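You operate a simulated robot arm through the tools that you are given. There is no shell and no other tool.

You are at the controls of a simulated robot arm. One attempt, no reset.

TASK
Pack the brown serving tray on the side table. At the end: the grey cup is on the brown serving tray; the blue candle stands where the silver basin plug stood; the yellow lemon half is on the brown serving tray; the silver basin plug is in the cream bowl; whatever was shut is shut again. Leave all else as you found it, and nothing knocked over. Set down upright: grey cup.

It is judged by the outcome, as a careful person would: the job done as asked, and still so three seconds after it is handed in. It fails if anything else is knocked over, pushed out of place, dropped, spilled or broken.

THE ROBOT
A 7-joint arm with a two-finger parallel gripper, fixed in place. Base frame: the origin is on the floor under the middle of its stand, x ahead of it, y to its left, z up; the work surface is at about z = 0.78. Lengths are in m, angles in rad, forces in N, time in s.
With the tool pointing down near the work surface it reaches from about 0.1 to 0.66 m from the base axis. Its first joint turns from -1.152 to 1.152 rad. Payload 1.57 kg.
The TCP is the grasp point between the finger pads, 0.03 m short of the fingertips. In the tool frame z runs along the fingers and y along their closing line. Largest opening 0.08 m; finger width 0.017, thickness 0.012; the body of the gripper, 0.04 by 0.082 m, starts 0.08 m behind the TCP.
Orientation is that of the tool frame in the base frame, as a unit quaternion [w, x, y, z]. With the fingers straight down and closing along the base's y, the tool's x points along the base's -x, its y along +y and its z along -z.

THE INTERFACE
- The arm moves only by the tool jog_arm. Its argument "moves" is a list of rows, each an object of numbers (a shift or turn left out is 0, a gripper value left out holds the last): "x", "y", "z": the shift along the tool's x, y, z in m; "ax", "ay", "az": the turn, a rotation vector about the tool's x, y, z in rad; "jaw": the closure in counts, from 0 (fully open) to 255 (shut). In form: [{"x": .., "y": .., "z": .., "ax": .., "ay": .., "az": .., "jaw": ..}, ...]. A call has 1 to 20 rows; each row shifts and turns the commanded pose from where the row before left it, along the tool's axes as they then stand. Rows are played at 5 a second. More than 0.05 m and 0.15 rad between two rows, or a gripper value outside its range, and nothing of the call is played. Where a pose cannot be reached the arm comes as near as it can. A force on the tool above 40 N (or 10 N above the force at the start of the call, whichever is more), or a blocked arm, ends the call early, and 0.2 s more pass. The fingers move at their own pace (about 0.072 m/s each) and stop on an object; they squeeze with about 30 N. The grip force told is the motor's: it shows also when the fingers shut on nothing. Time passes only in rows, and 0.2 s behind the last, so rows that do not move let the fingers close. The reply holds the time, the measured pose of the TCP, the force on the tool along the base axes, the opening and the grip force, in the units named above and with some noise, with the torque about the TCP (base axes, N m) and any sound that the robot's microphone picked up, and new pictures: "views" is both (left out), scene, wrist or none.
- Cameras (640 x 400 px; columns grow to the right, rows downward): "scene" is fixed at [0.0597, 0.4693, 1.4006]; the picture's right is [-0.38, -0.93, 0.00], its down [-0.63, 0.26, -0.73] and it looks along [0.68, -0.27, -0.68] (base axes); focal length 335 px, centre (320, 200). "wrist" rides on the gripper at [0.072, -0.007, -0.122] in the tool frame; the picture's right is [0.09, 1.00, 0.00], its down [-0.84, 0.08, -0.54] and it looks along [-0.54, 0.05, 0.84] (tool axes); focal length 238 px, centre (320, 200). There is no depth. A picture from a camera that has moved, and an enlarged one, comes with that camera's place and axes in the base frame and with its lens. The place of the scene camera against the robot may be out by one fixed shift of up to 0.025 m in any direction.
- inspect(camera, box): a new picture of the part [left, top, right, bottom] of that camera's present view, enlarged. No time passes.
- finish_job(): hands the job in; it is judged then, once.

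Nothing tells you positions but the pictures and the camera data. Unless the task says otherwise, let go and move clear before handing in.

The tools are called after "Emit:" as a command line: name --argument value ..., lists and objects as JSON in quotes. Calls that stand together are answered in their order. jog_arm: Moves the arm, as the interface text tells. Its arguments: {"type":"object","properties":{"moves":{"type":"array","items":{"type":"object","properties":{"x":{"type":"number"},"y":{"type":"number"},"z":{"type":"number"},"ax":{"type":"number"},"ay":{"type":"number"},"az":{"type":"number"},"jaw":{"type":"number"}}}},"views":{"type":"string","enum":["both","scene","wrist","none"]}},"required":["moves"]} The other tools are called the same way: inspect (camera, box) takes an enlarged picture of a part of a camera's view; finish_job () hands the job in.

At the start:

```text
time: 0.0
ee_pos: [0.4123, 0.1668, 1.0938]
tool_rot: [0.0, 0.001, 1.0, 0.0]
contact_force: [0.4, -0.3, 0.3]
torque: [0.01, -0.03, -0.01]
finger_gap: 0.0802
finger_force: 0.0
```

scene: 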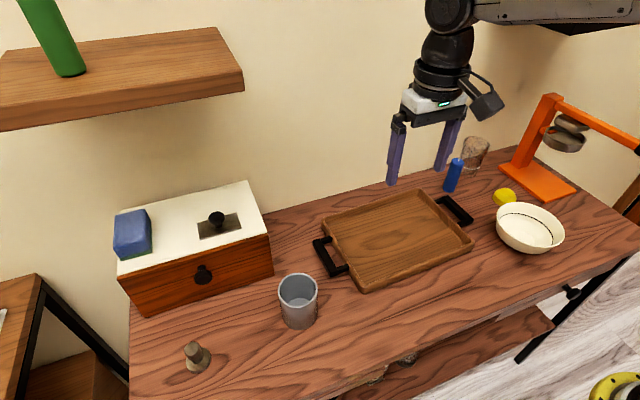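
wrist: 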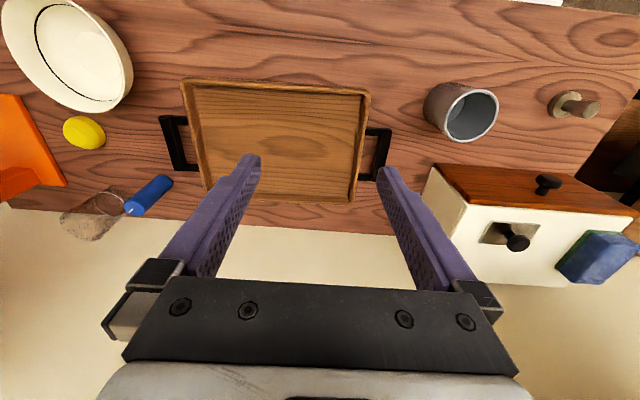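

I can see the tray in the middle of the table, with the grey cup and what looks like the basin plug to its left. The candle, lemon and bowl are to its right. I'll take enlarged views before moving.

Emit:
inspect --camera "scene" --box '[100, 180, 340, 400]'

Emit:
inspect --camera "scene" --box '[420, 80, 640, 270]'

Emit:
inspect --camera "wrist" --box '[400, 50, 640, 300]'

Emit:
inspect --camera "wrist" --box '[0, 0, 240, 250]'

```text
1.82 times, centred on (220, 290) of scene
camera zoom: at [0.0597, 0.4693, 1.4006], right [-0.38, -0.93, 0.0], down [-0.63, 0.26, -0.73], along [0.68, -0.27, -0.68], focal length 610 px, centre (502, 36)
```

zoom: 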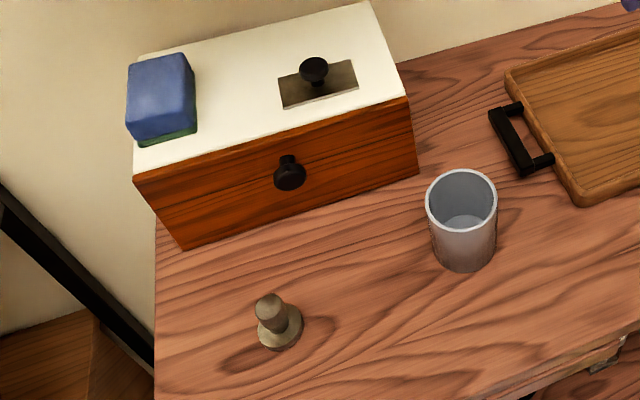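

```text
2.11 times, centred on (530, 175) of scene
camera zoom: at [0.0597, 0.4693, 1.4006], right [-0.38, -0.93, 0.0], down [-0.63, 0.26, -0.73], along [0.68, -0.27, -0.68], focal length 706 px, centre (-122, 253)
```

zoom: 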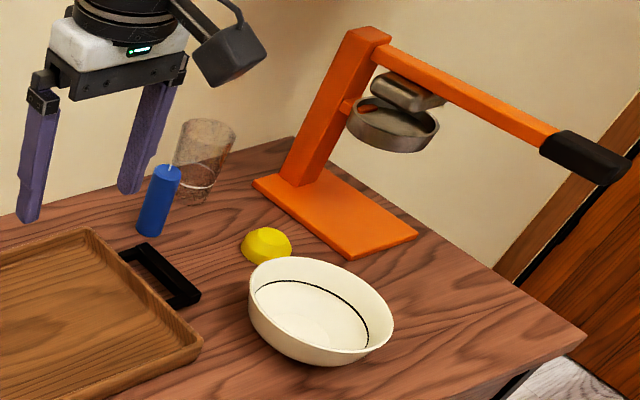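

```text
1.60 times, centred on (520, 175) of wrist
camera zoom: at [0.3402, 0.1587, 1.2174], right [-0.09, 1.0, 0.0], down [0.84, 0.08, 0.54], along [0.54, 0.05, -0.84], focal length 381 px, centre (0, 240)
```

zoom: 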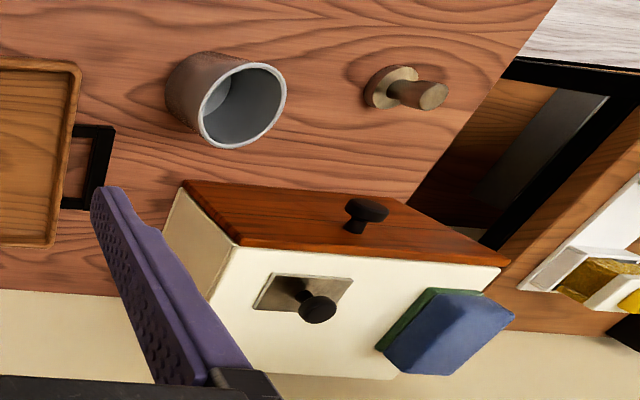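

```text
1.60 times, centred on (120, 125) of wrist
camera zoom: at [0.3402, 0.1587, 1.2174], right [-0.09, 1.0, 0.0], down [0.84, 0.08, 0.54], along [0.54, 0.05, -0.84], focal length 381 px, centre (640, 320)
```

zoom: 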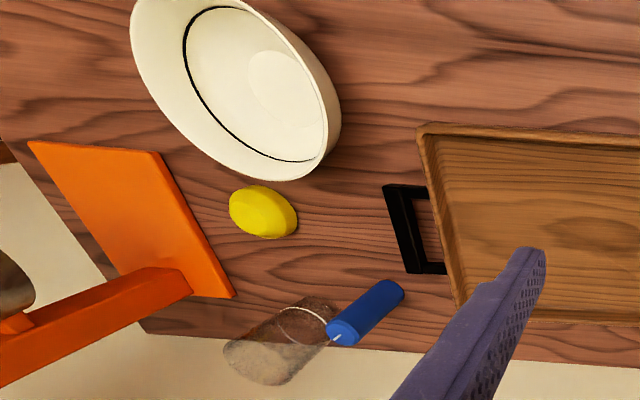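

The plug is at about (0.387, 0.585), roughly 0.70 m out, so I'll need to tilt the fingers outward to reach it. I put the candle at about (0.607, -0.142), the lemon at (0.506, -0.25), the bowl at (0.385, -0.18), the cup at (0.403, 0.382), and the tray at x 0.40–0.61, y -0.05–0.25. First I'll move high towards the plug and turn the tool to face it.

Emit:
jog_arm --moves '[{"x": 0.009, "y": 0.043, "z": 0.006}, {"x": 0.009, "y": 0.043, "z": 0.006}, {"x": 0.009, "y": 0.043, "z": 0.006}, {"x": 0.009, "y": 0.043, "z": 0.006}, {"x": 0.009, "y": 0.043, "z": 0.006}, {"x": 0.009, "y": 0.043, "z": 0.006}, {"x": 0.009, "y": 0.043, "z": 0.006}, {"az": -0.14}, {"az": -0.14}, {"az": -0.14}, {"az": -0.14}, {"az": -0.14}, {"az": -0.14}, {"az": -0.14}, {}]'

```text
time: 3.2
ee_pos: [0.3479, 0.4671, 1.0521]
tool_rot: [0.0, -0.471, 0.882, 0.0]
contact_force: [0.3, 0.3, 0.1]
torque: [-0.04, -0.03, 0.01]
finger_gap: 0.0801
finger_force: 0.0
camera wrist: at [0.3143, 0.4029, 1.1752], right [-0.88, 0.48, 0.0], down [0.4, 0.74, 0.54], along [0.26, 0.48, -0.84], focal length 238 px, centre (320, 200)
```

scene: 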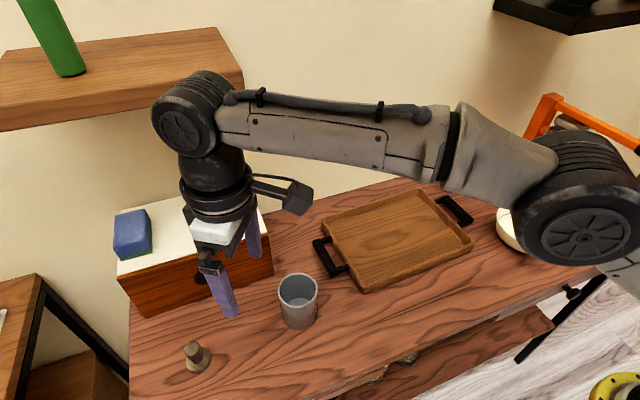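
wrist: 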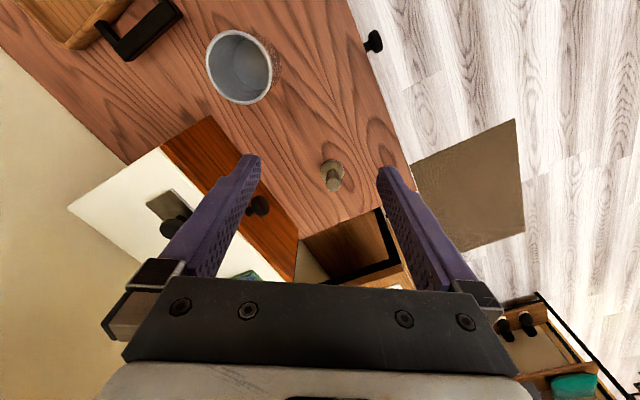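

The turn went as commanded, and the plug is now almost straight ahead of the fingers. I'll enlarge both views to pin down its position and size.

Emit:
inspect --camera "wrist" --box '[280, 130, 390, 210]'

Emit:
inspect --camera "scene" --box '[160, 330, 240, 390]'

```text
5.00 times, centred on (335, 170) of wrist
camera zoom: at [0.3143, 0.4029, 1.1752], right [-0.88, 0.48, 0.0], down [0.4, 0.74, 0.54], along [0.26, 0.48, -0.84], focal length 1192 px, centre (245, 350)
```

zoom: 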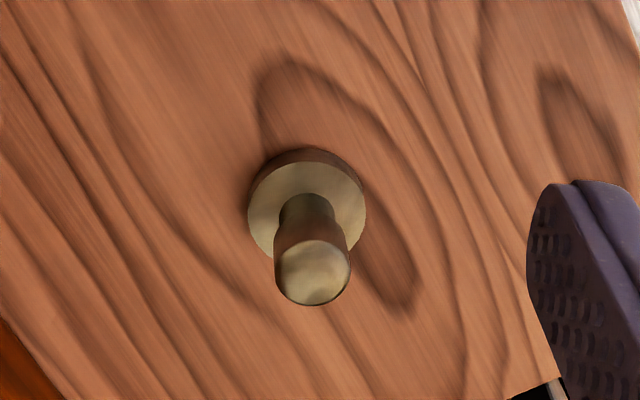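

```text
6.67 times, centred on (200, 360) of scene
camera zoom: at [0.0597, 0.4693, 1.4006], right [-0.38, -0.93, 0.0], down [-0.63, 0.26, -0.73], along [0.68, -0.27, -0.68], focal length 2236 px, centre (1120, -867)
```

zoom: 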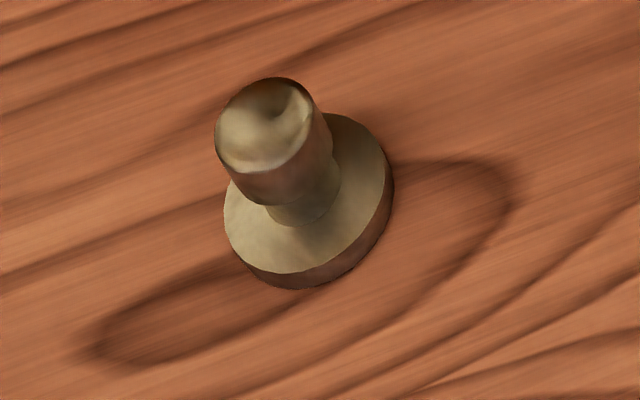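

The plug's axis is at about (0.386, 0.582). It has a 42 mm disc and a 25 mm knob, with its top near z = 0.835. I'll pitch the fingers outward by 0.4 rad and hover above it.

Emit:
jog_arm --moves '[{"ay": -0.1}, {"ay": -0.1}, {"ay": -0.1}, {"ay": -0.1}, {"x": -0.0095, "y": 0.0065, "z": 0.037}, {"x": -0.0095, "y": 0.0065, "z": 0.037}, {"x": -0.0095, "y": 0.0065, "z": 0.037}, {"x": -0.0095, "y": 0.0065, "z": 0.037}, {"x": -0.0095, "y": 0.0065, "z": 0.037}, {}, {}]'

```text
time: 5.6
ee_pos: [0.3846, 0.5785, 0.9027]
tool_rot: [0.175, -0.461, 0.865, 0.093]
contact_force: [0.3, 0.7, -0.1]
torque: [0.01, -0.04, 0.0]
finger_gap: 0.08
finger_force: 0.1
camera wrist: at [0.3261, 0.4805, 0.9877], right [-0.87, 0.48, -0.04], down [0.25, 0.51, 0.83], along [0.42, 0.71, -0.56], focal length 238 px, centre (320, 200)
```

scene: 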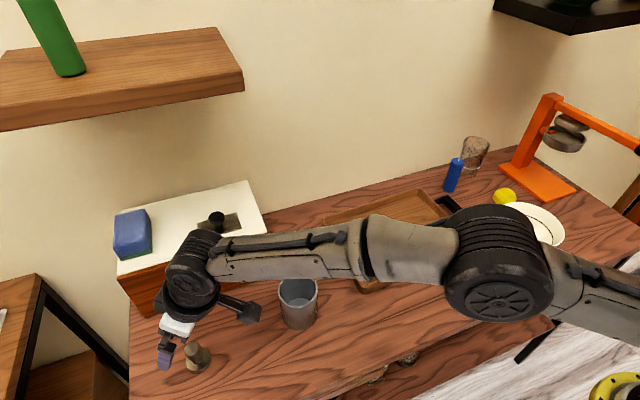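
wrist: 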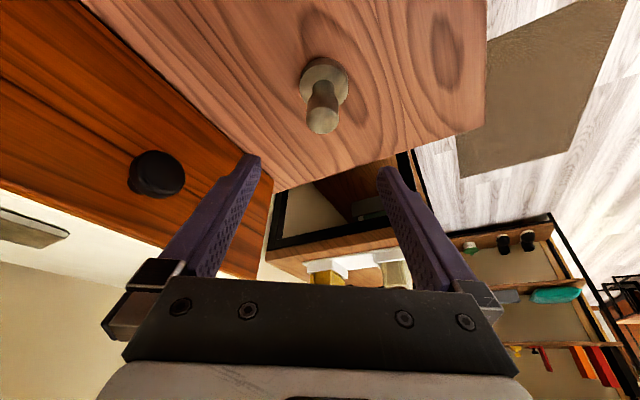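

The hover is close to where I wanted it. I'll take a closer view of the plug to correct the alignment before descending.

Emit:
inspect --camera "wrist" --box '[270, 40, 380, 150]'

Emit:
inspect --camera "scene" --box '[130, 300, 250, 390]'

```text
3.64 times, centred on (325, 95) of wrist
camera zoom: at [0.3261, 0.4805, 0.9877], right [-0.87, 0.48, -0.04], down [0.25, 0.51, 0.83], along [0.42, 0.71, -0.56], focal length 867 px, centre (302, 582)
```

zoom: 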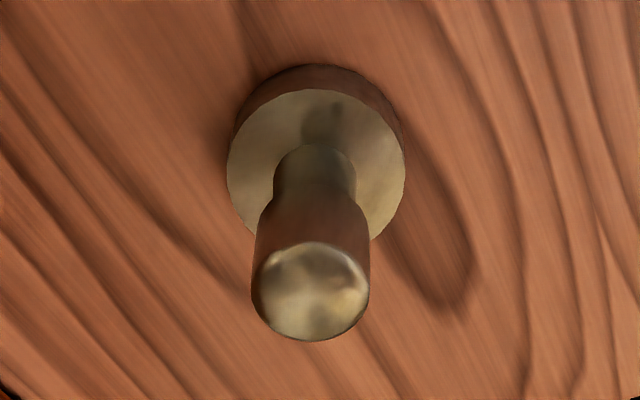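

```text
4.44 times, centred on (190, 345) of scene
camera zoom: at [0.0597, 0.4693, 1.4006], right [-0.38, -0.93, 0.0], down [-0.63, 0.26, -0.73], along [0.68, -0.27, -0.68], focal length 1491 px, centre (898, -444)
```

zoom: 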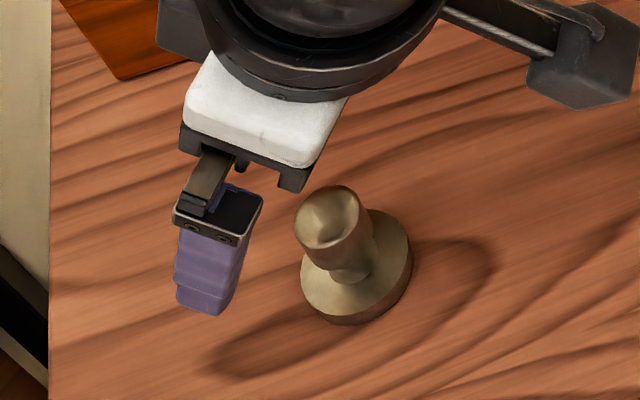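

The refined plug position is (0.387, 0.5805), with the knob top at z ≈ 0.832. I'll descend vertically to z ≈ 0.825 with the jaws open and check the pose.

Emit:
jog_arm --moves '[{"x": 0.0092, "y": -0.0003, "z": 0.0242}, {"x": 0.0092, "y": -0.0003, "z": 0.0242}, {"x": 0.0092, "y": -0.0003, "z": 0.0242}, {}, {}]'

```text
time: 6.8
ee_pos: [0.39, 0.5806, 0.8244]
tool_rot: [0.175, -0.461, 0.865, 0.093]
contact_force: [-0.1, -0.3, 0.9]
torque: [0.0, 0.02, 0.03]
finger_gap: 0.0803
finger_force: 0.1
camera wrist: at [0.332, 0.4825, 0.91], right [-0.87, 0.48, -0.04], down [0.25, 0.51, 0.83], along [0.42, 0.71, -0.56], focal length 238 px, centre (320, 200)
```

scene: 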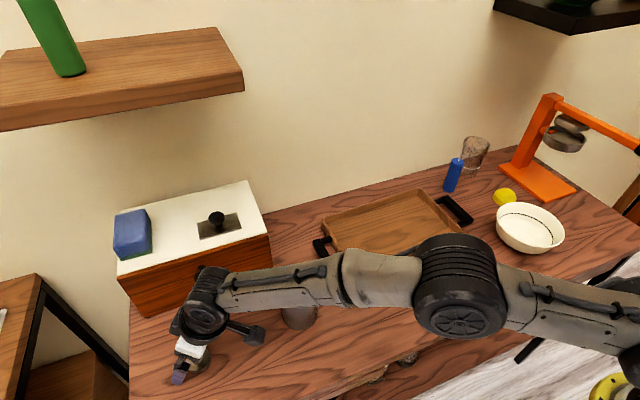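
wrist: 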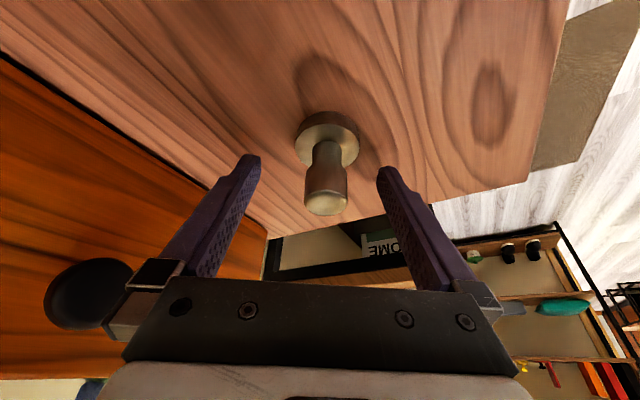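

The knob is between the pads with about 2 mm of lateral offset. I'll correct that and close.

Emit:
jog_arm --moves '[{"y": 0.0022}, {"jaw": 255}, {}, {}, {}, {}]' --views "wrist"

```text
time: 8.2
ee_pos: [0.3873, 0.5833, 0.8261]
tool_rot: [0.176, -0.461, 0.865, 0.094]
contact_force: [-0.6, 0.3, 5.2]
torque: [0.06, -0.02, 0.0]
finger_gap: 0.0236
finger_force: 30.3
camera wrist: at [0.3294, 0.4846, 0.9112], right [-0.87, 0.48, -0.04], down [0.25, 0.51, 0.83], along [0.42, 0.71, -0.56], focal length 238 px, centre (320, 200)
```

wrist: 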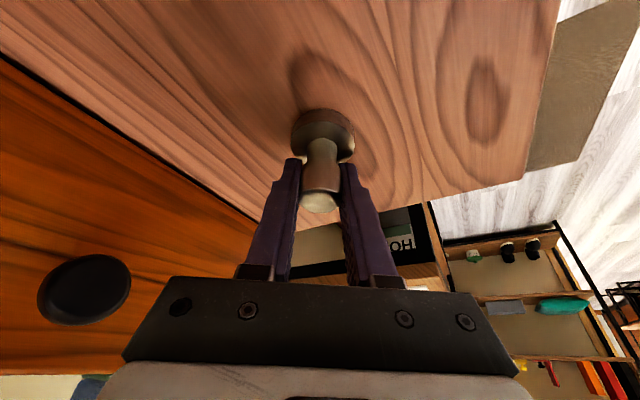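

The jaws hold the plug's knob at a 23.6 mm gap. I'll lift it, retract inward, and bring the tool back to vertical.

Emit:
jog_arm --moves '[{"x": -0.0156, "z": -0.0368}, {"x": -0.0156, "z": -0.0368}, {"x": 0.0183, "z": -0.0338}, {"x": 0.0183, "z": -0.0338}, {"x": 0.0183, "z": -0.0338}, {"x": 0.0183, "z": -0.0338}, {"x": 0.0183, "z": -0.0338}, {"ay": 0.1}, {"ay": 0.1}, {"ay": 0.1}, {"ay": 0.1}, {"az": 0.14}, {"az": 0.14}, {"az": 0.14}, {"az": 0.14}, {"az": 0.14}, {"az": 0.14}, {"az": 0.14}, {}]'

```text
time: 12.2
ee_pos: [0.3036, 0.4593, 1.0239]
tool_rot: [0.0, 0.0, 1.0, -0.001]
contact_force: [0.3, 1.2, -1.1]
torque: [0.03, 0.02, 0.0]
finger_gap: 0.0232
finger_force: 29.9
camera wrist: at [0.2309, 0.4528, 1.1466], right [-0.09, 1.0, 0.0], down [0.84, 0.08, 0.54], along [0.54, 0.05, -0.84], focal length 238 px, centre (320, 200)
```

scene: 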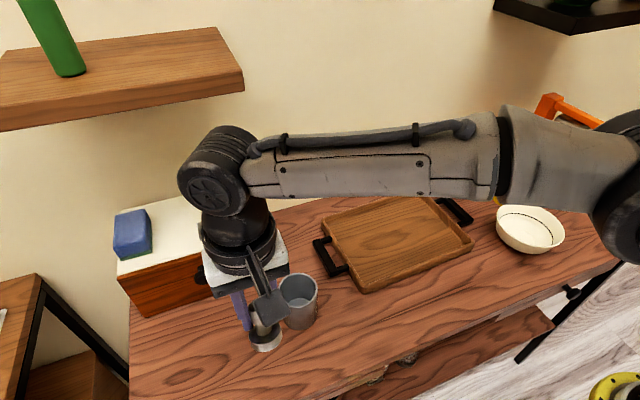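
wrist: 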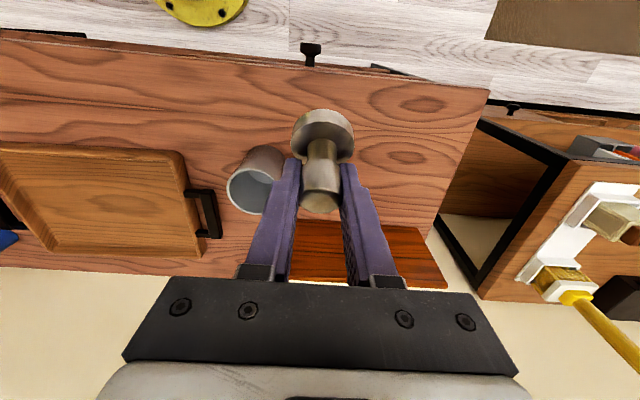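

The plug is held securely. I'll carry it at height over the table to above the bowl.

Emit:
jog_arm --moves '[{"x": -0.0058, "y": -0.0458}, {"x": -0.0058, "y": -0.0458}, {"x": -0.0058, "y": -0.0458}, {"x": -0.0058, "y": -0.0458}, {"x": -0.0058, "y": -0.0458}, {"x": -0.0058, "y": -0.0458}, {"x": -0.0058, "y": -0.0458}, {"x": -0.0058, "y": -0.0458}, {"x": -0.0058, "y": -0.0458}, {"x": -0.0058, "y": -0.0458}, {"x": -0.0058, "y": -0.0458}, {"x": -0.0058, "y": -0.0458}, {"x": -0.0058, "y": -0.0458}, {"x": -0.0058, "y": -0.0458}, {}]'

```text
time: 15.4
ee_pos: [0.3861, -0.1752, 1.0232]
tool_rot: [0.0, 0.001, 1.0, -0.001]
contact_force: [-0.1, 1.1, -1.0]
torque: [0.01, -0.03, 0.01]
finger_gap: 0.0236
finger_force: 29.8
camera wrist: at [0.3143, -0.1838, 1.1466], right [-0.09, 1.0, 0.0], down [0.84, 0.08, 0.54], along [0.54, 0.05, -0.84], focal length 238 px, centre (320, 200)
```

scene: 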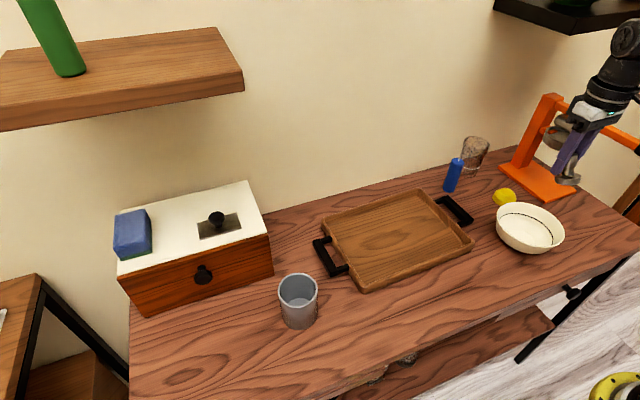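
wrist: 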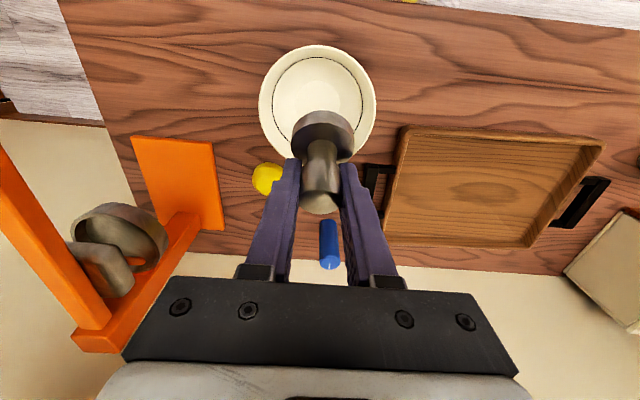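

I'm above the bowl region now. I'll enlarge this view to refine the bowl, candle and lemon positions.

Emit:
inspect --camera "wrist" --box '[240, 30, 400, 180]'

Emit:
inspect --camera "wrist" --box '[220, 150, 420, 290]'

Emit:
inspect --camera "scene" --box '[420, 120, 600, 260]'

```text
2.67 times, centred on (320, 105) of wrist
camera zoom: at [0.3143, -0.1838, 1.1466], right [-0.09, 1.0, 0.0], down [0.84, 0.08, 0.54], along [0.54, 0.05, -0.84], focal length 636 px, centre (320, 453)
```

zoom: 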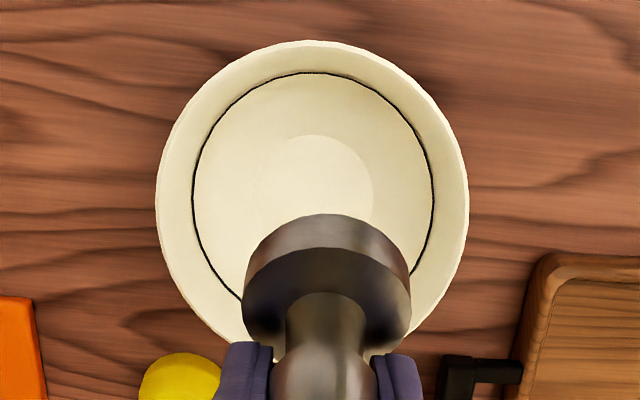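

```text
2.86 times, centred on (320, 220) of wrist
camera zoom: at [0.3143, -0.1838, 1.1466], right [-0.09, 1.0, 0.0], down [0.84, 0.08, 0.54], along [0.54, 0.05, -0.84], focal length 681 px, centre (320, 143)
```

zoom: 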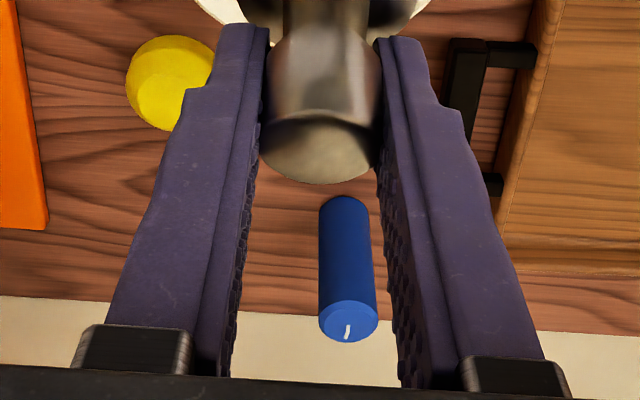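

```text
2.86 times, centred on (510, 190) of scene
camera zoom: at [0.0597, 0.4693, 1.4006], right [-0.38, -0.93, 0.0], down [-0.63, 0.26, -0.73], along [0.68, -0.27, -0.68], focal length 958 px, centre (-223, 229)
```

zoom: 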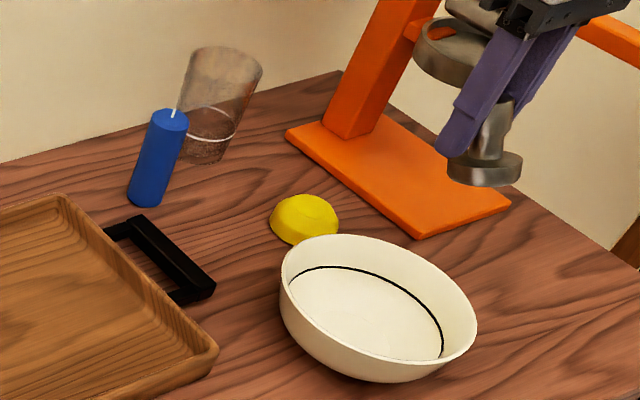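

The bowl's centre is about (0.383, -0.18), and the candle sits clear between the tray handle and the glass. I'll pitch the tool again so the plug hangs upright, then lower it into the bowl.

Emit:
jog_arm --moves '[{"ay": -0.1}, {"ay": -0.1}, {"ay": -0.1}, {"ay": -0.1}, {"x": 0.0148, "y": -0.001, "z": 0.0335}, {"x": 0.0148, "y": -0.001, "z": 0.0335}, {"x": 0.0148, "y": -0.001, "z": 0.0335}, {"x": 0.0148, "y": -0.001, "z": 0.0335}, {"x": 0.0111, "y": -0.001, "z": 0.0251}, {}, {}]'

```text
time: 17.8
ee_pos: [0.3824, -0.1841, 0.8506]
tool_rot: [0.199, 0.0, 0.98, 0.0]
contact_force: [0.5, -0.4, 0.2]
torque: [-0.03, 0.04, 0.0]
finger_gap: 0.0231
finger_force: 29.8
camera wrist: at [0.2686, -0.1927, 0.9358], right [-0.08, 1.0, -0.04], down [0.56, 0.08, 0.83], along [0.82, 0.05, -0.56], focal length 238 px, centre (320, 200)
```

scene: 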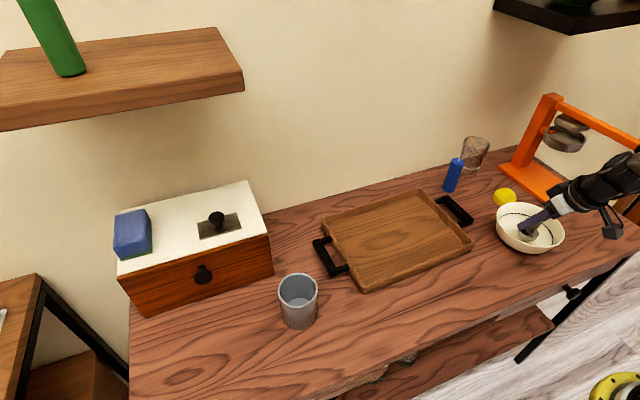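
wrist: 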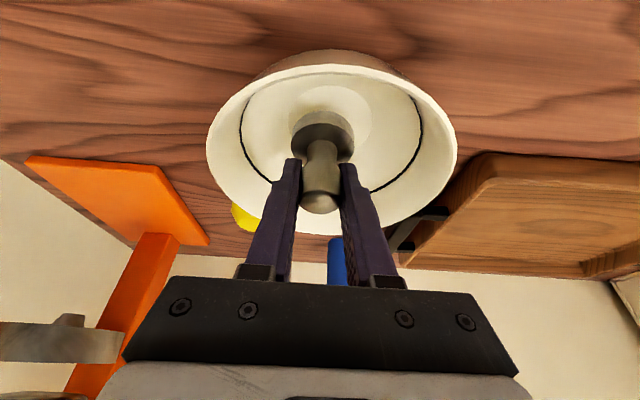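

The plug is inside the bowl, about 15–20 mm above its bottom. I'll lower it in small steps and watch the contact force.

Emit:
jog_arm --moves '[{"x": 0.0016, "z": 0.0037}, {"x": 0.0016, "z": 0.0037}, {"x": 0.0016, "z": 0.0037}, {}]' --views "none"

Emit:
inspect --camera "wrist" --box '[240, 60, 420, 230]'

Emit:
inspect --camera "scene" --box '[480, 180, 600, 270]'

```text
time: 18.8
ee_pos: [0.3822, -0.1873, 0.8376]
tool_rot: [0.199, 0.0, 0.98, 0.0]
contact_force: [-0.6, 1.1, -1.0]
torque: [0.02, 0.01, 0.0]
finger_gap: 0.0234
finger_force: 30.2
```

```text
2.35 times, centred on (330, 145) of wrist
camera zoom: at [0.2682, -0.194, 0.9234], right [-0.08, 1.0, -0.04], down [0.56, 0.08, 0.83], along [0.82, 0.05, -0.56], focal length 561 px, centre (296, 329)
```

zoom: 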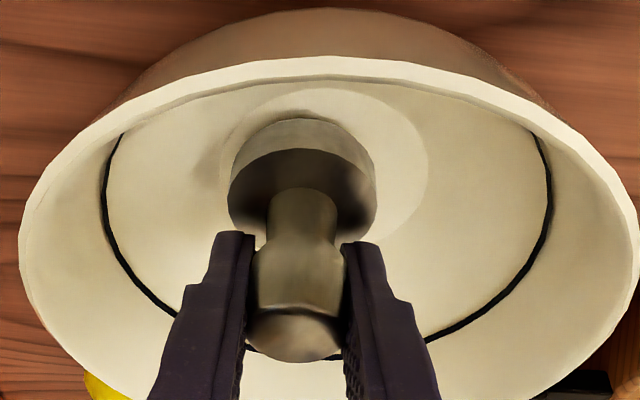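

```text
4.44 times, centred on (540, 225) of scene
camera zoom: at [0.0597, 0.4693, 1.4006], right [-0.38, -0.93, 0.0], down [-0.63, 0.26, -0.73], along [0.68, -0.27, -0.68], focal length 1491 px, centre (-658, 89)
```

zoom: 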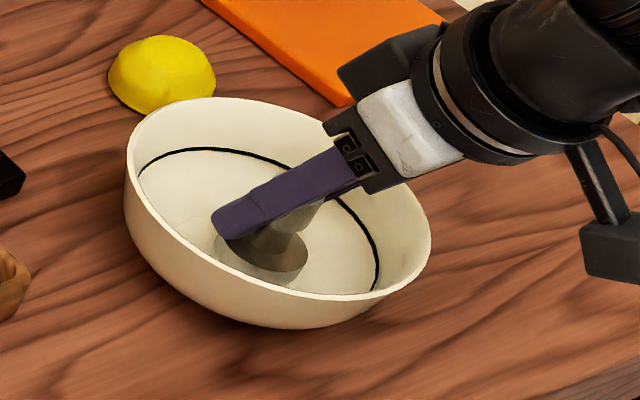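

The plug isn't touching yet and sits about 6 mm off the flat middle of the bowl. I'll shift it over and keep lowering gently.

Emit:
jog_arm --moves '[{"y": 0.006}, {"x": 0.001, "z": 0.0024}, {"x": 0.001, "z": 0.0024}, {}]' --views "none"

Emit:
inspect --camera "wrist" --box '[240, 60, 420, 230]'

```text
time: 19.8
ee_pos: [0.382, -0.1794, 0.8328]
tool_rot: [0.2, -0.001, 0.98, 0.001]
contact_force: [-1.2, 0.2, 2.8]
torque: [0.01, -0.04, 0.02]
finger_gap: 0.0233
finger_force: 30.1
```

```text
2.35 times, centred on (330, 145) of wrist
camera zoom: at [0.268, -0.1876, 0.9183], right [-0.08, 1.0, -0.04], down [0.56, 0.08, 0.83], along [0.82, 0.05, -0.56], focal length 561 px, centre (296, 329)
```

zoom: 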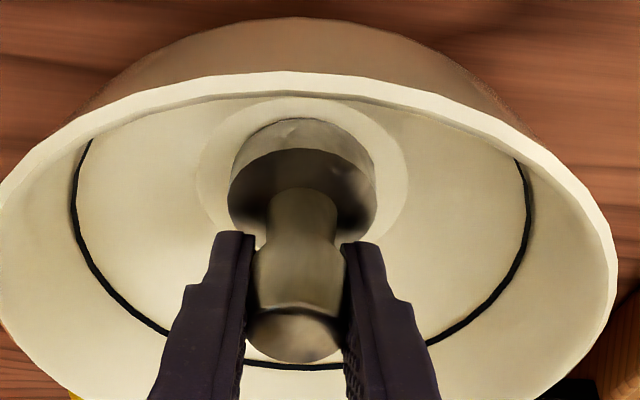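

The plug is centred over the bowl's flat bottom and the first slight contact shows. I'll lower another 2 mm and check.

Emit:
jog_arm --moves '[{"x": 0.0008, "z": 0.0018}, {}]' --views "none"

```text
time: 20.4
ee_pos: [0.384, -0.1804, 0.833]
tool_rot: [0.201, 0.0, 0.98, -0.002]
contact_force: [-5.5, 1.9, 20.4]
torque: [0.05, 0.1, -0.01]
finger_gap: 0.0231
finger_force: 29.7
```

The plug rests on the bowl's bottom. I'll ease up slightly, open partway so the fingers stay clear of the bowl wall, then rise straight up.

Emit:
jog_arm --moves '[{"x": -0.0004, "z": -0.0009}, {"jaw": 120}, {}, {}, {"x": -0.0078, "z": -0.0184}, {"x": -0.0078, "z": -0.0184}, {"x": -0.0156, "z": -0.0368}, {"x": -0.0156, "z": -0.0368}, {"x": -0.0156, "z": -0.0368}, {}]'

```text
time: 22.6
ee_pos: [0.3809, -0.1773, 0.9913]
tool_rot: [0.199, 0.0, 0.98, 0.0]
contact_force: [0.5, -0.5, -0.7]
torque: [0.01, 0.0, 0.0]
finger_gap: 0.0423
finger_force: 0.0
camera wrist: at [0.2679, -0.1855, 1.0764], right [-0.08, 1.0, -0.04], down [0.56, 0.08, 0.82], along [0.82, 0.05, -0.56], focal length 238 px, centre (320, 200)
```

scene: 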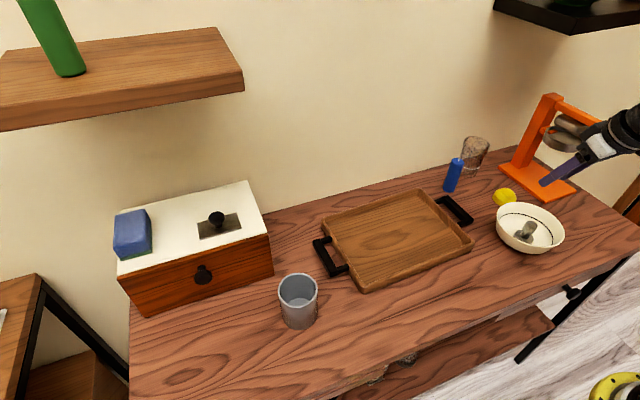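
wrist: 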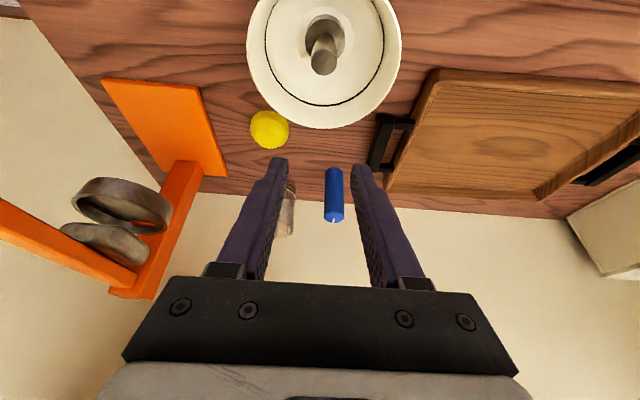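

The plug stands in the bowl. Next is the candle, and I'll zoom in on it and its neighbours before approaching.

Emit:
inspect --camera "wrist" --box '[230, 90, 430, 240]'

Emit:
inspect --camera "scene" --box '[430, 120, 570, 220]'

```text
2.67 times, centred on (330, 165) of wrist
camera zoom: at [0.2679, -0.1855, 1.0764], right [-0.08, 1.0, -0.04], down [0.56, 0.08, 0.82], along [0.82, 0.05, -0.56], focal length 636 px, centre (293, 293)
```

zoom: 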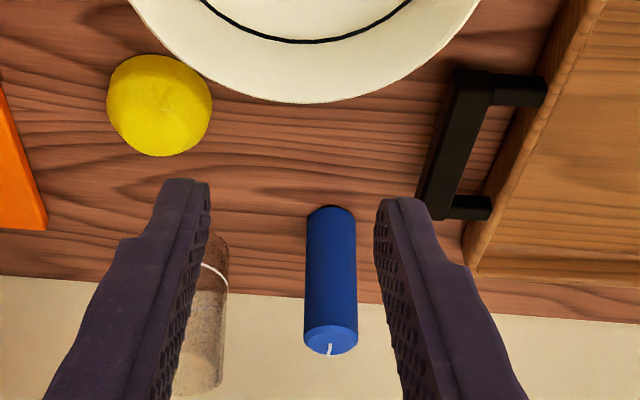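

```text
4.00 times, centred on (500, 170) of scene
camera zoom: at [0.0597, 0.4693, 1.4006], right [-0.38, -0.93, 0.0], down [-0.63, 0.26, -0.73], along [0.68, -0.27, -0.68], focal length 1342 px, centre (-400, 320)
```

zoom: 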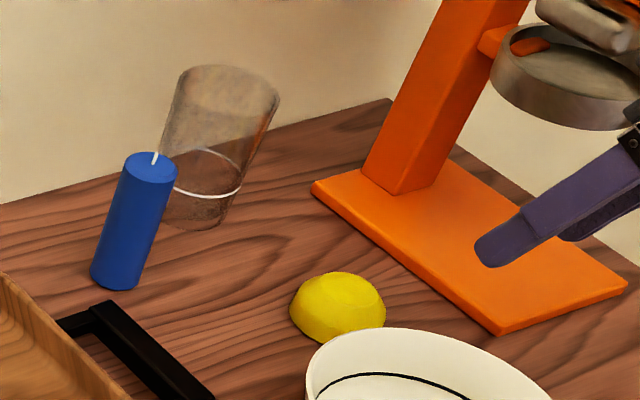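

The candle's axis is at (0.605, -0.140), with a diameter of about 34 mm and its top at z ≈ 0.879. I'll hover above it with the same outward tilt, so it can later be set upright at the far spot.

Emit:
jog_arm --moves '[{"ax": 0.0442, "az": 0.1046, "jaw": 60}, {"ax": 0.0442, "az": 0.1046}, {"x": -0.0302, "y": 0.01445, "z": 0.0184}, {"x": -0.0302, "y": 0.01445, "z": 0.0184}, {"x": -0.0302, "y": 0.01445, "z": 0.0184}, {"x": -0.0302, "y": 0.01445, "z": 0.0184}, {"x": -0.0302, "y": 0.01445, "z": 0.0184}, {"x": -0.0302, "y": 0.01445, "z": 0.0184}, {}, {}]'

```text
time: 24.8
ee_pos: [0.6075, -0.1439, 0.957]
tool_rot: [0.196, 0.11, 0.974, -0.023]
contact_force: [0.6, 0.0, 0.1]
torque: [-0.02, -0.02, 0.05]
finger_gap: 0.0611
finger_force: 0.0
camera wrist: at [0.4958, -0.1261, 1.0435], right [0.14, 0.99, -0.04], down [0.56, -0.05, 0.82], along [0.81, -0.14, -0.56], focal length 238 px, centre (320, 200)
```

scene: 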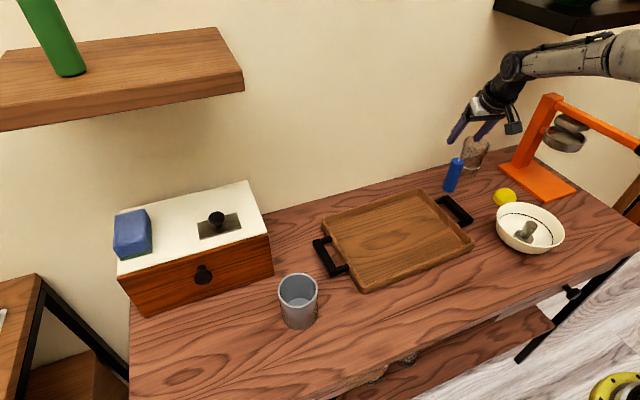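
wrist: 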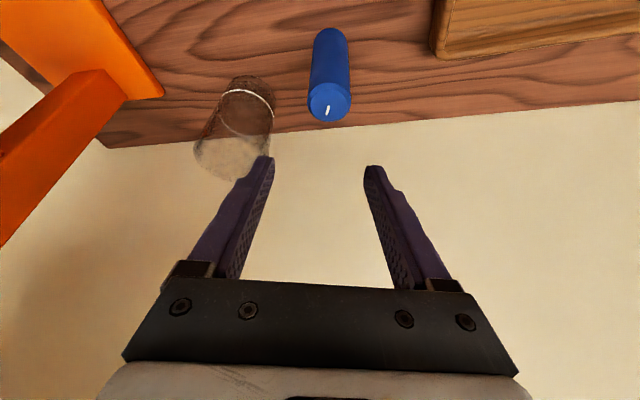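

I'm aligned within a few millimetres of the candle, with about 25 mm between the right finger and the glass. I'll narrow the jaws a little, correct the offset, and descend vertically.

Emit:
jog_arm --moves '[{"x": 0.0055, "y": 0.003, "z": -0.0023, "jaw": 80}, {"x": 0.0109, "z": 0.0258}, {"x": 0.0109, "z": 0.0258}, {"x": 0.0109, "z": 0.0258}, {"x": 0.0109, "z": 0.0258}, {}, {}]'

```text
time: 26.4
ee_pos: [0.6014, -0.1398, 0.8463]
tool_rot: [0.198, 0.111, 0.974, -0.022]
contact_force: [-0.2, 0.0, 0.8]
torque: [0.03, 0.0, -0.02]
finger_gap: 0.055
finger_force: 0.0
camera wrist: at [0.4892, -0.1211, 0.9321], right [0.14, 0.99, -0.04], down [0.56, -0.05, 0.83], along [0.81, -0.14, -0.56], focal length 238 px, centre (320, 200)
```

scene: 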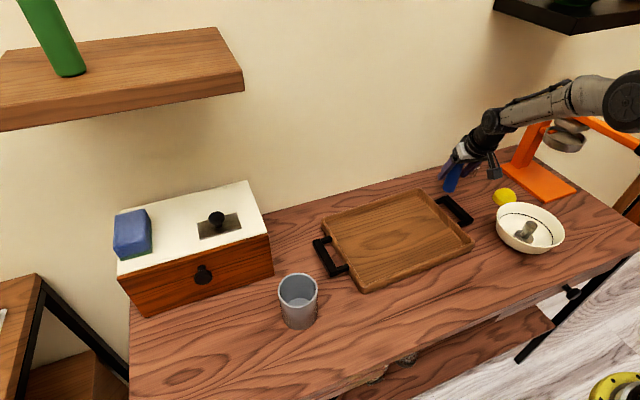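
wrist: 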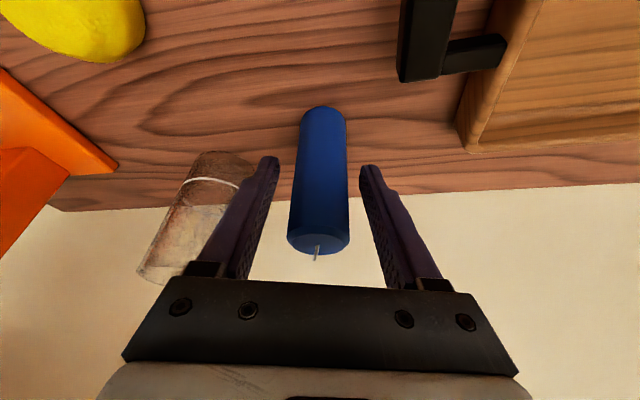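

The candle is centred between the pads. Closing now.

Emit:
jog_arm --moves '[{"jaw": 255}, {}, {}, {}]' --views "wrist"

```text
time: 27.4
ee_pos: [0.6018, -0.1403, 0.8472]
tool_rot: [0.198, 0.111, 0.974, -0.023]
contact_force: [-0.1, -1.1, 0.0]
torque: [-0.01, 0.0, 0.01]
finger_gap: 0.0327
finger_force: 29.8
camera wrist: at [0.4891, -0.1211, 0.9321], right [0.14, 0.99, -0.04], down [0.56, -0.05, 0.82], along [0.81, -0.14, -0.56], focal length 238 px, centre (320, 200)
```

wrist: 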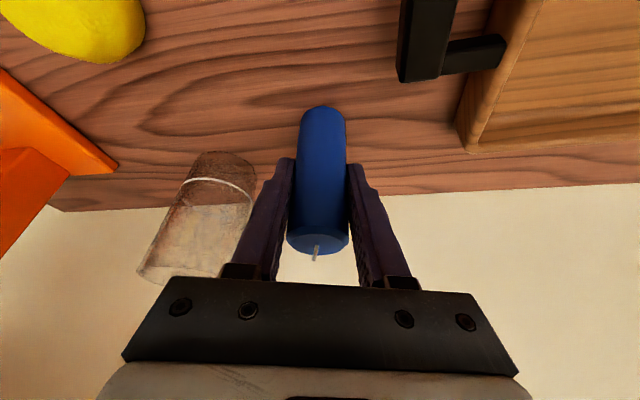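

The candle is gripped at a 33 mm gap with its base 67 mm below the TCP. I'll lift it straight up, retract, and swing in an arc towards the plug's old spot, keeping the tilt so the candle stays upright.

Emit:
jog_arm --moves '[{"x": -0.0156, "z": -0.0368}, {"x": -0.0156, "z": -0.0368}, {"x": -0.0156, "z": -0.0368}, {"x": -0.0156, "z": -0.0368}, {"x": 0.0368, "z": -0.0156}, {"x": 0.0368, "z": -0.0156}, {"x": 0.0368, "z": -0.0156}, {"y": 0.043, "ax": -0.035, "az": -0.0829}, {"y": 0.043, "ax": -0.035, "az": -0.0829}, {"y": 0.043, "ax": -0.035, "az": -0.0829}, {"y": 0.043, "ax": -0.035, "az": -0.0829}, {"y": 0.043, "ax": -0.035, "az": -0.0829}, {"y": 0.043, "ax": -0.035, "az": -0.0829}, {"y": 0.043, "ax": -0.035, "az": -0.0829}, {}]'

```text
time: 30.6
ee_pos: [0.4697, 0.1863, 1.0078]
tool_rot: [0.194, -0.196, 0.96, 0.039]
contact_force: [0.3, 0.1, -0.8]
torque: [-0.01, 0.02, -0.02]
finger_gap: 0.0331
finger_force: 29.7
camera wrist: at [0.3687, 0.1341, 1.0937], right [-0.47, 0.88, -0.04], down [0.48, 0.29, 0.83], along [0.74, 0.37, -0.56], focal length 238 px, centre (320, 200)
```

scene: 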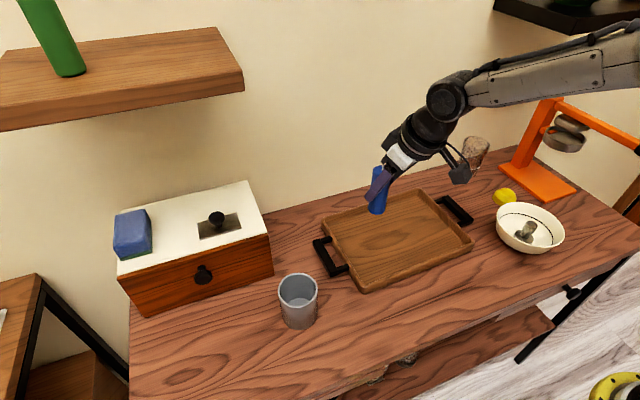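
wrist: 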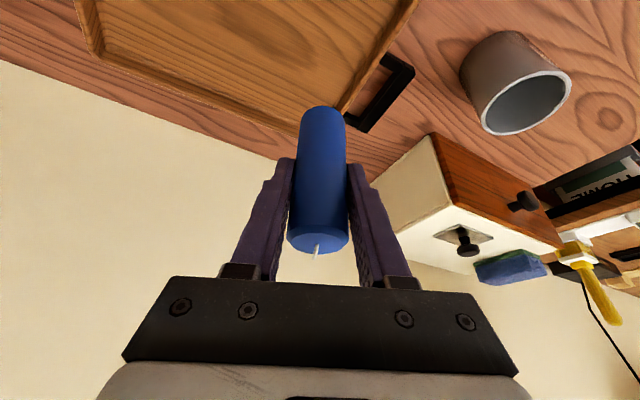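

The candle is upright in the grip as I pass over the tray. I'll continue the arc to face the target spot.

Emit:
jog_arm --moves '[{"y": 0.042, "ax": -0.0324, "az": -0.0767}, {"y": 0.042, "ax": -0.0324, "az": -0.0767}, {"y": 0.042, "ax": -0.0324, "az": -0.0767}, {"y": 0.042, "ax": -0.0324, "az": -0.0767}, {"y": 0.042, "ax": -0.0324, "az": -0.0767}, {"y": 0.042, "ax": -0.0324, "az": -0.0767}, {"y": 0.042, "ax": -0.0324, "az": -0.0767}, {}, {}]'

```text
time: 32.6
ee_pos: [0.2951, 0.4148, 1.0085]
tool_rot: [0.175, -0.463, 0.864, 0.093]
contact_force: [-0.5, -0.2, -0.9]
torque: [0.01, 0.01, 0.04]
finger_gap: 0.0332
finger_force: 30.0
camera wrist: at [0.2379, 0.3159, 1.0927], right [-0.88, 0.48, -0.04], down [0.24, 0.51, 0.83], along [0.41, 0.72, -0.56], focal length 238 px, centre (320, 200)
```

scene: 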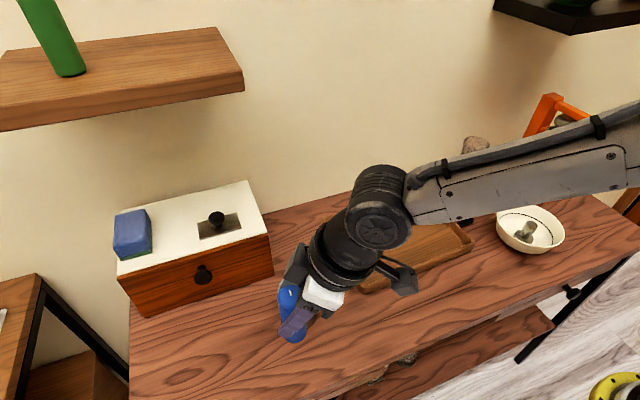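
wrist: 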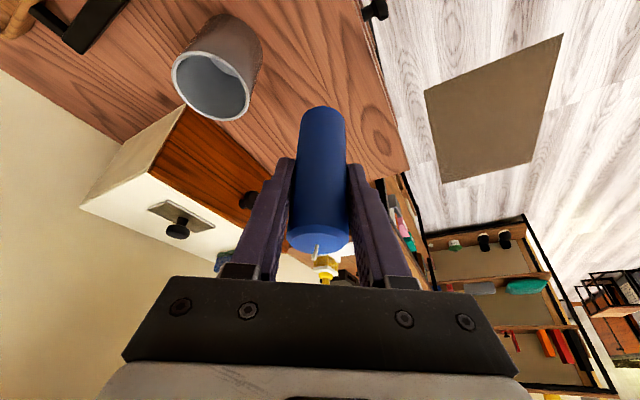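

I'm facing the target spot at (0.387, 0.581). I'll extend outward, then descend to a few centimetres above the table.

Emit:
jog_arm --moves '[{"x": -0.0306, "y": 0.0031, "z": 0.0238}, {"x": -0.0306, "y": 0.0031, "z": 0.0238}, {"x": -0.0306, "y": 0.0031, "z": 0.0238}, {"x": -0.0306, "y": 0.0031, "z": 0.0238}, {"x": -0.0306, "y": 0.0031, "z": 0.0238}, {"x": 0.0136, "z": 0.0322}, {"x": 0.0136, "z": 0.0322}, {}, {}]'

```text
time: 34.6
ee_pos: [0.3841, 0.5809, 0.8894]
tool_rot: [0.174, -0.464, 0.864, 0.093]
contact_force: [-0.5, 0.1, -0.9]
torque: [0.03, 0.0, -0.01]
finger_gap: 0.0328
finger_force: 30.3
camera wrist: at [0.3271, 0.4808, 0.9747], right [-0.88, 0.48, -0.04], down [0.24, 0.51, 0.83], along [0.41, 0.72, -0.56], focal length 238 px, centre (320, 200)
```

scene: 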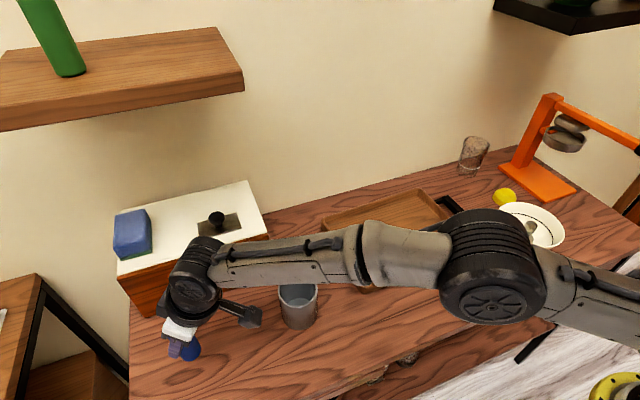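
wrist: 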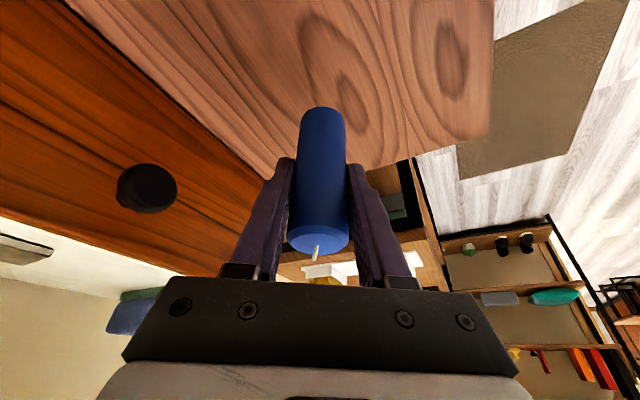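

The candle is above the target within about 2 mm. I'll lower it most of the way, then go in small steps.

Emit:
jog_arm --moves '[{"x": 0.0049, "y": -0.0005, "z": 0.0117}, {"x": 0.0049, "y": -0.0005, "z": 0.0117}, {"x": 0.0049, "z": 0.0117}, {}, {}]' --views "wrist"

```text
time: 35.8
ee_pos: [0.3873, 0.5806, 0.8498]
tool_rot: [0.175, -0.464, 0.863, 0.094]
contact_force: [0.5, 0.1, -0.5]
torque: [0.01, -0.02, 0.0]
finger_gap: 0.033
finger_force: 29.9
camera wrist: at [0.3304, 0.4808, 0.9356], right [-0.88, 0.48, -0.04], down [0.24, 0.51, 0.83], along [0.41, 0.72, -0.56], focal length 238 px, centre (320, 200)
```

wrist: 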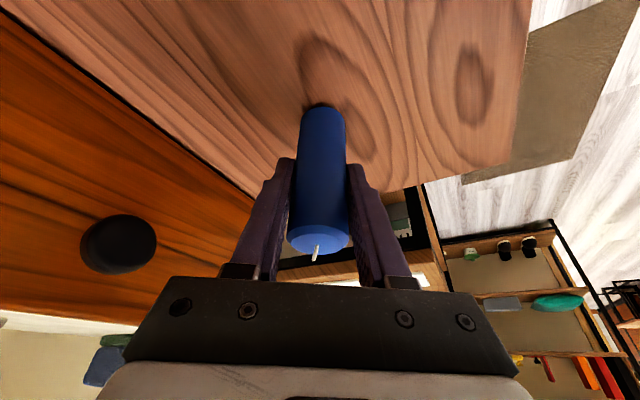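

Emit:
jog_arm --moves '[{"x": 0.0007, "z": 0.0016}, {"x": 0.0006, "z": 0.0014}, {}]' --views "none"

```text
time: 36.6
ee_pos: [0.3875, 0.5796, 0.8468]
tool_rot: [0.175, -0.464, 0.863, 0.094]
contact_force: [-0.1, -1.6, 3.4]
torque: [0.01, 0.0, -0.03]
finger_gap: 0.0327
finger_force: 29.9
```

The first slight contact is registering (about 3 N). I'll go one more millimetre and check again.

Emit:
jog_arm --moves '[{"x": 0.0004, "z": 0.0009}, {}]' --views "wrist"

Emit:
inspect --camera "scene" --box '[130, 290, 250, 390]'

```text
time: 37.2
ee_pos: [0.3869, 0.5794, 0.8471]
tool_rot: [0.177, -0.463, 0.863, 0.096]
contact_force: [3.0, 1.6, 5.4]
torque: [0.11, -0.13, 0.02]
finger_gap: 0.0331
finger_force: 29.7
camera wrist: at [0.3295, 0.4799, 0.932], right [-0.88, 0.48, -0.04], down [0.24, 0.51, 0.83], along [0.41, 0.72, -0.56], focal length 238 px, centre (320, 200)
```

wrist: 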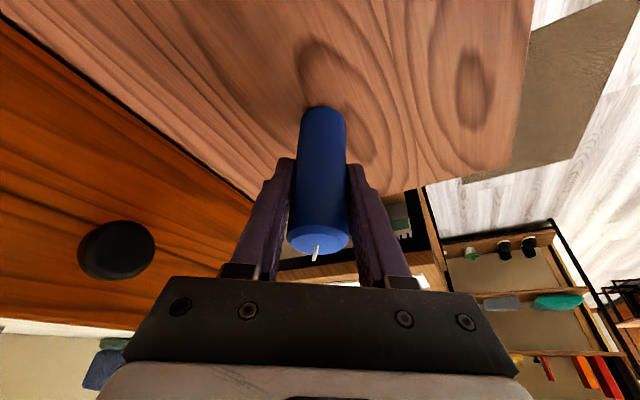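

```text
4.00 times, centred on (190, 340) of scene
camera zoom: at [0.0597, 0.4692, 1.4006], right [-0.38, -0.93, 0.0], down [-0.63, 0.26, -0.73], along [0.68, -0.27, -0.68], focal length 1342 px, centre (840, -360)
```

zoom: 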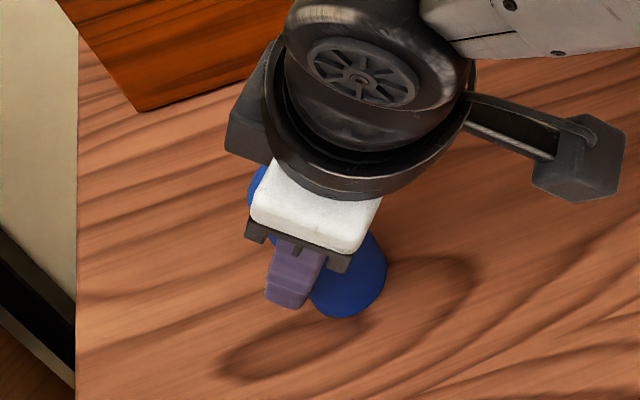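

The candle base is on the table within a few millimetres of where the plug stood. I'll release it, pause, and rise straight up.

Emit:
jog_arm --moves '[{"jaw": 70}, {}, {}, {"x": -0.0078, "z": -0.0184}, {"x": -0.0078, "z": -0.0184}, {"x": -0.0156, "z": -0.0368}, {"x": -0.0156, "z": -0.0368}, {"x": 0.0276, "z": -0.0117}, {"x": 0.0276, "z": -0.0117}, {"x": 0.0276, "z": -0.0117}, {"x": 0.0276, "z": -0.0117}, {}]'

```text
time: 39.8
ee_pos: [0.32, 0.4779, 0.9666]
tool_rot: [0.174, -0.464, 0.863, 0.094]
contact_force: [-0.1, -0.3, 0.3]
torque: [0.04, 0.0, 0.01]
finger_gap: 0.0578
finger_force: 0.1
camera wrist: at [0.2626, 0.378, 1.0522], right [-0.88, 0.48, -0.04], down [0.24, 0.51, 0.83], along [0.41, 0.72, -0.56], focal length 238 px, centre (320, 200)
```

scene: 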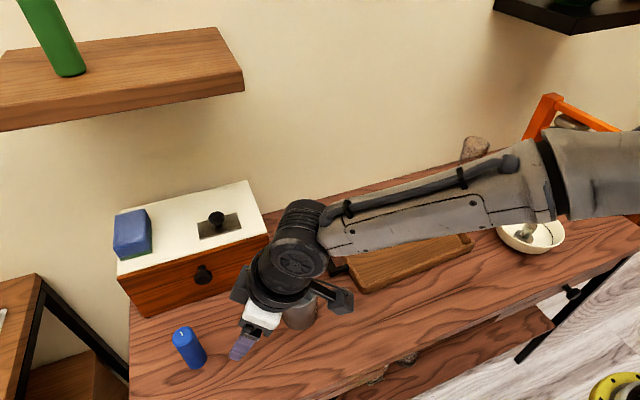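
wrist: 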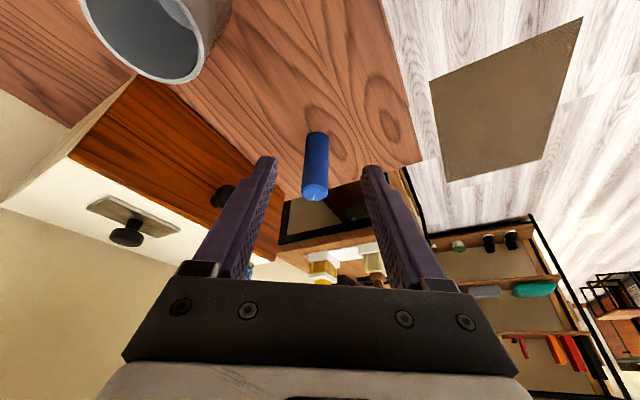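

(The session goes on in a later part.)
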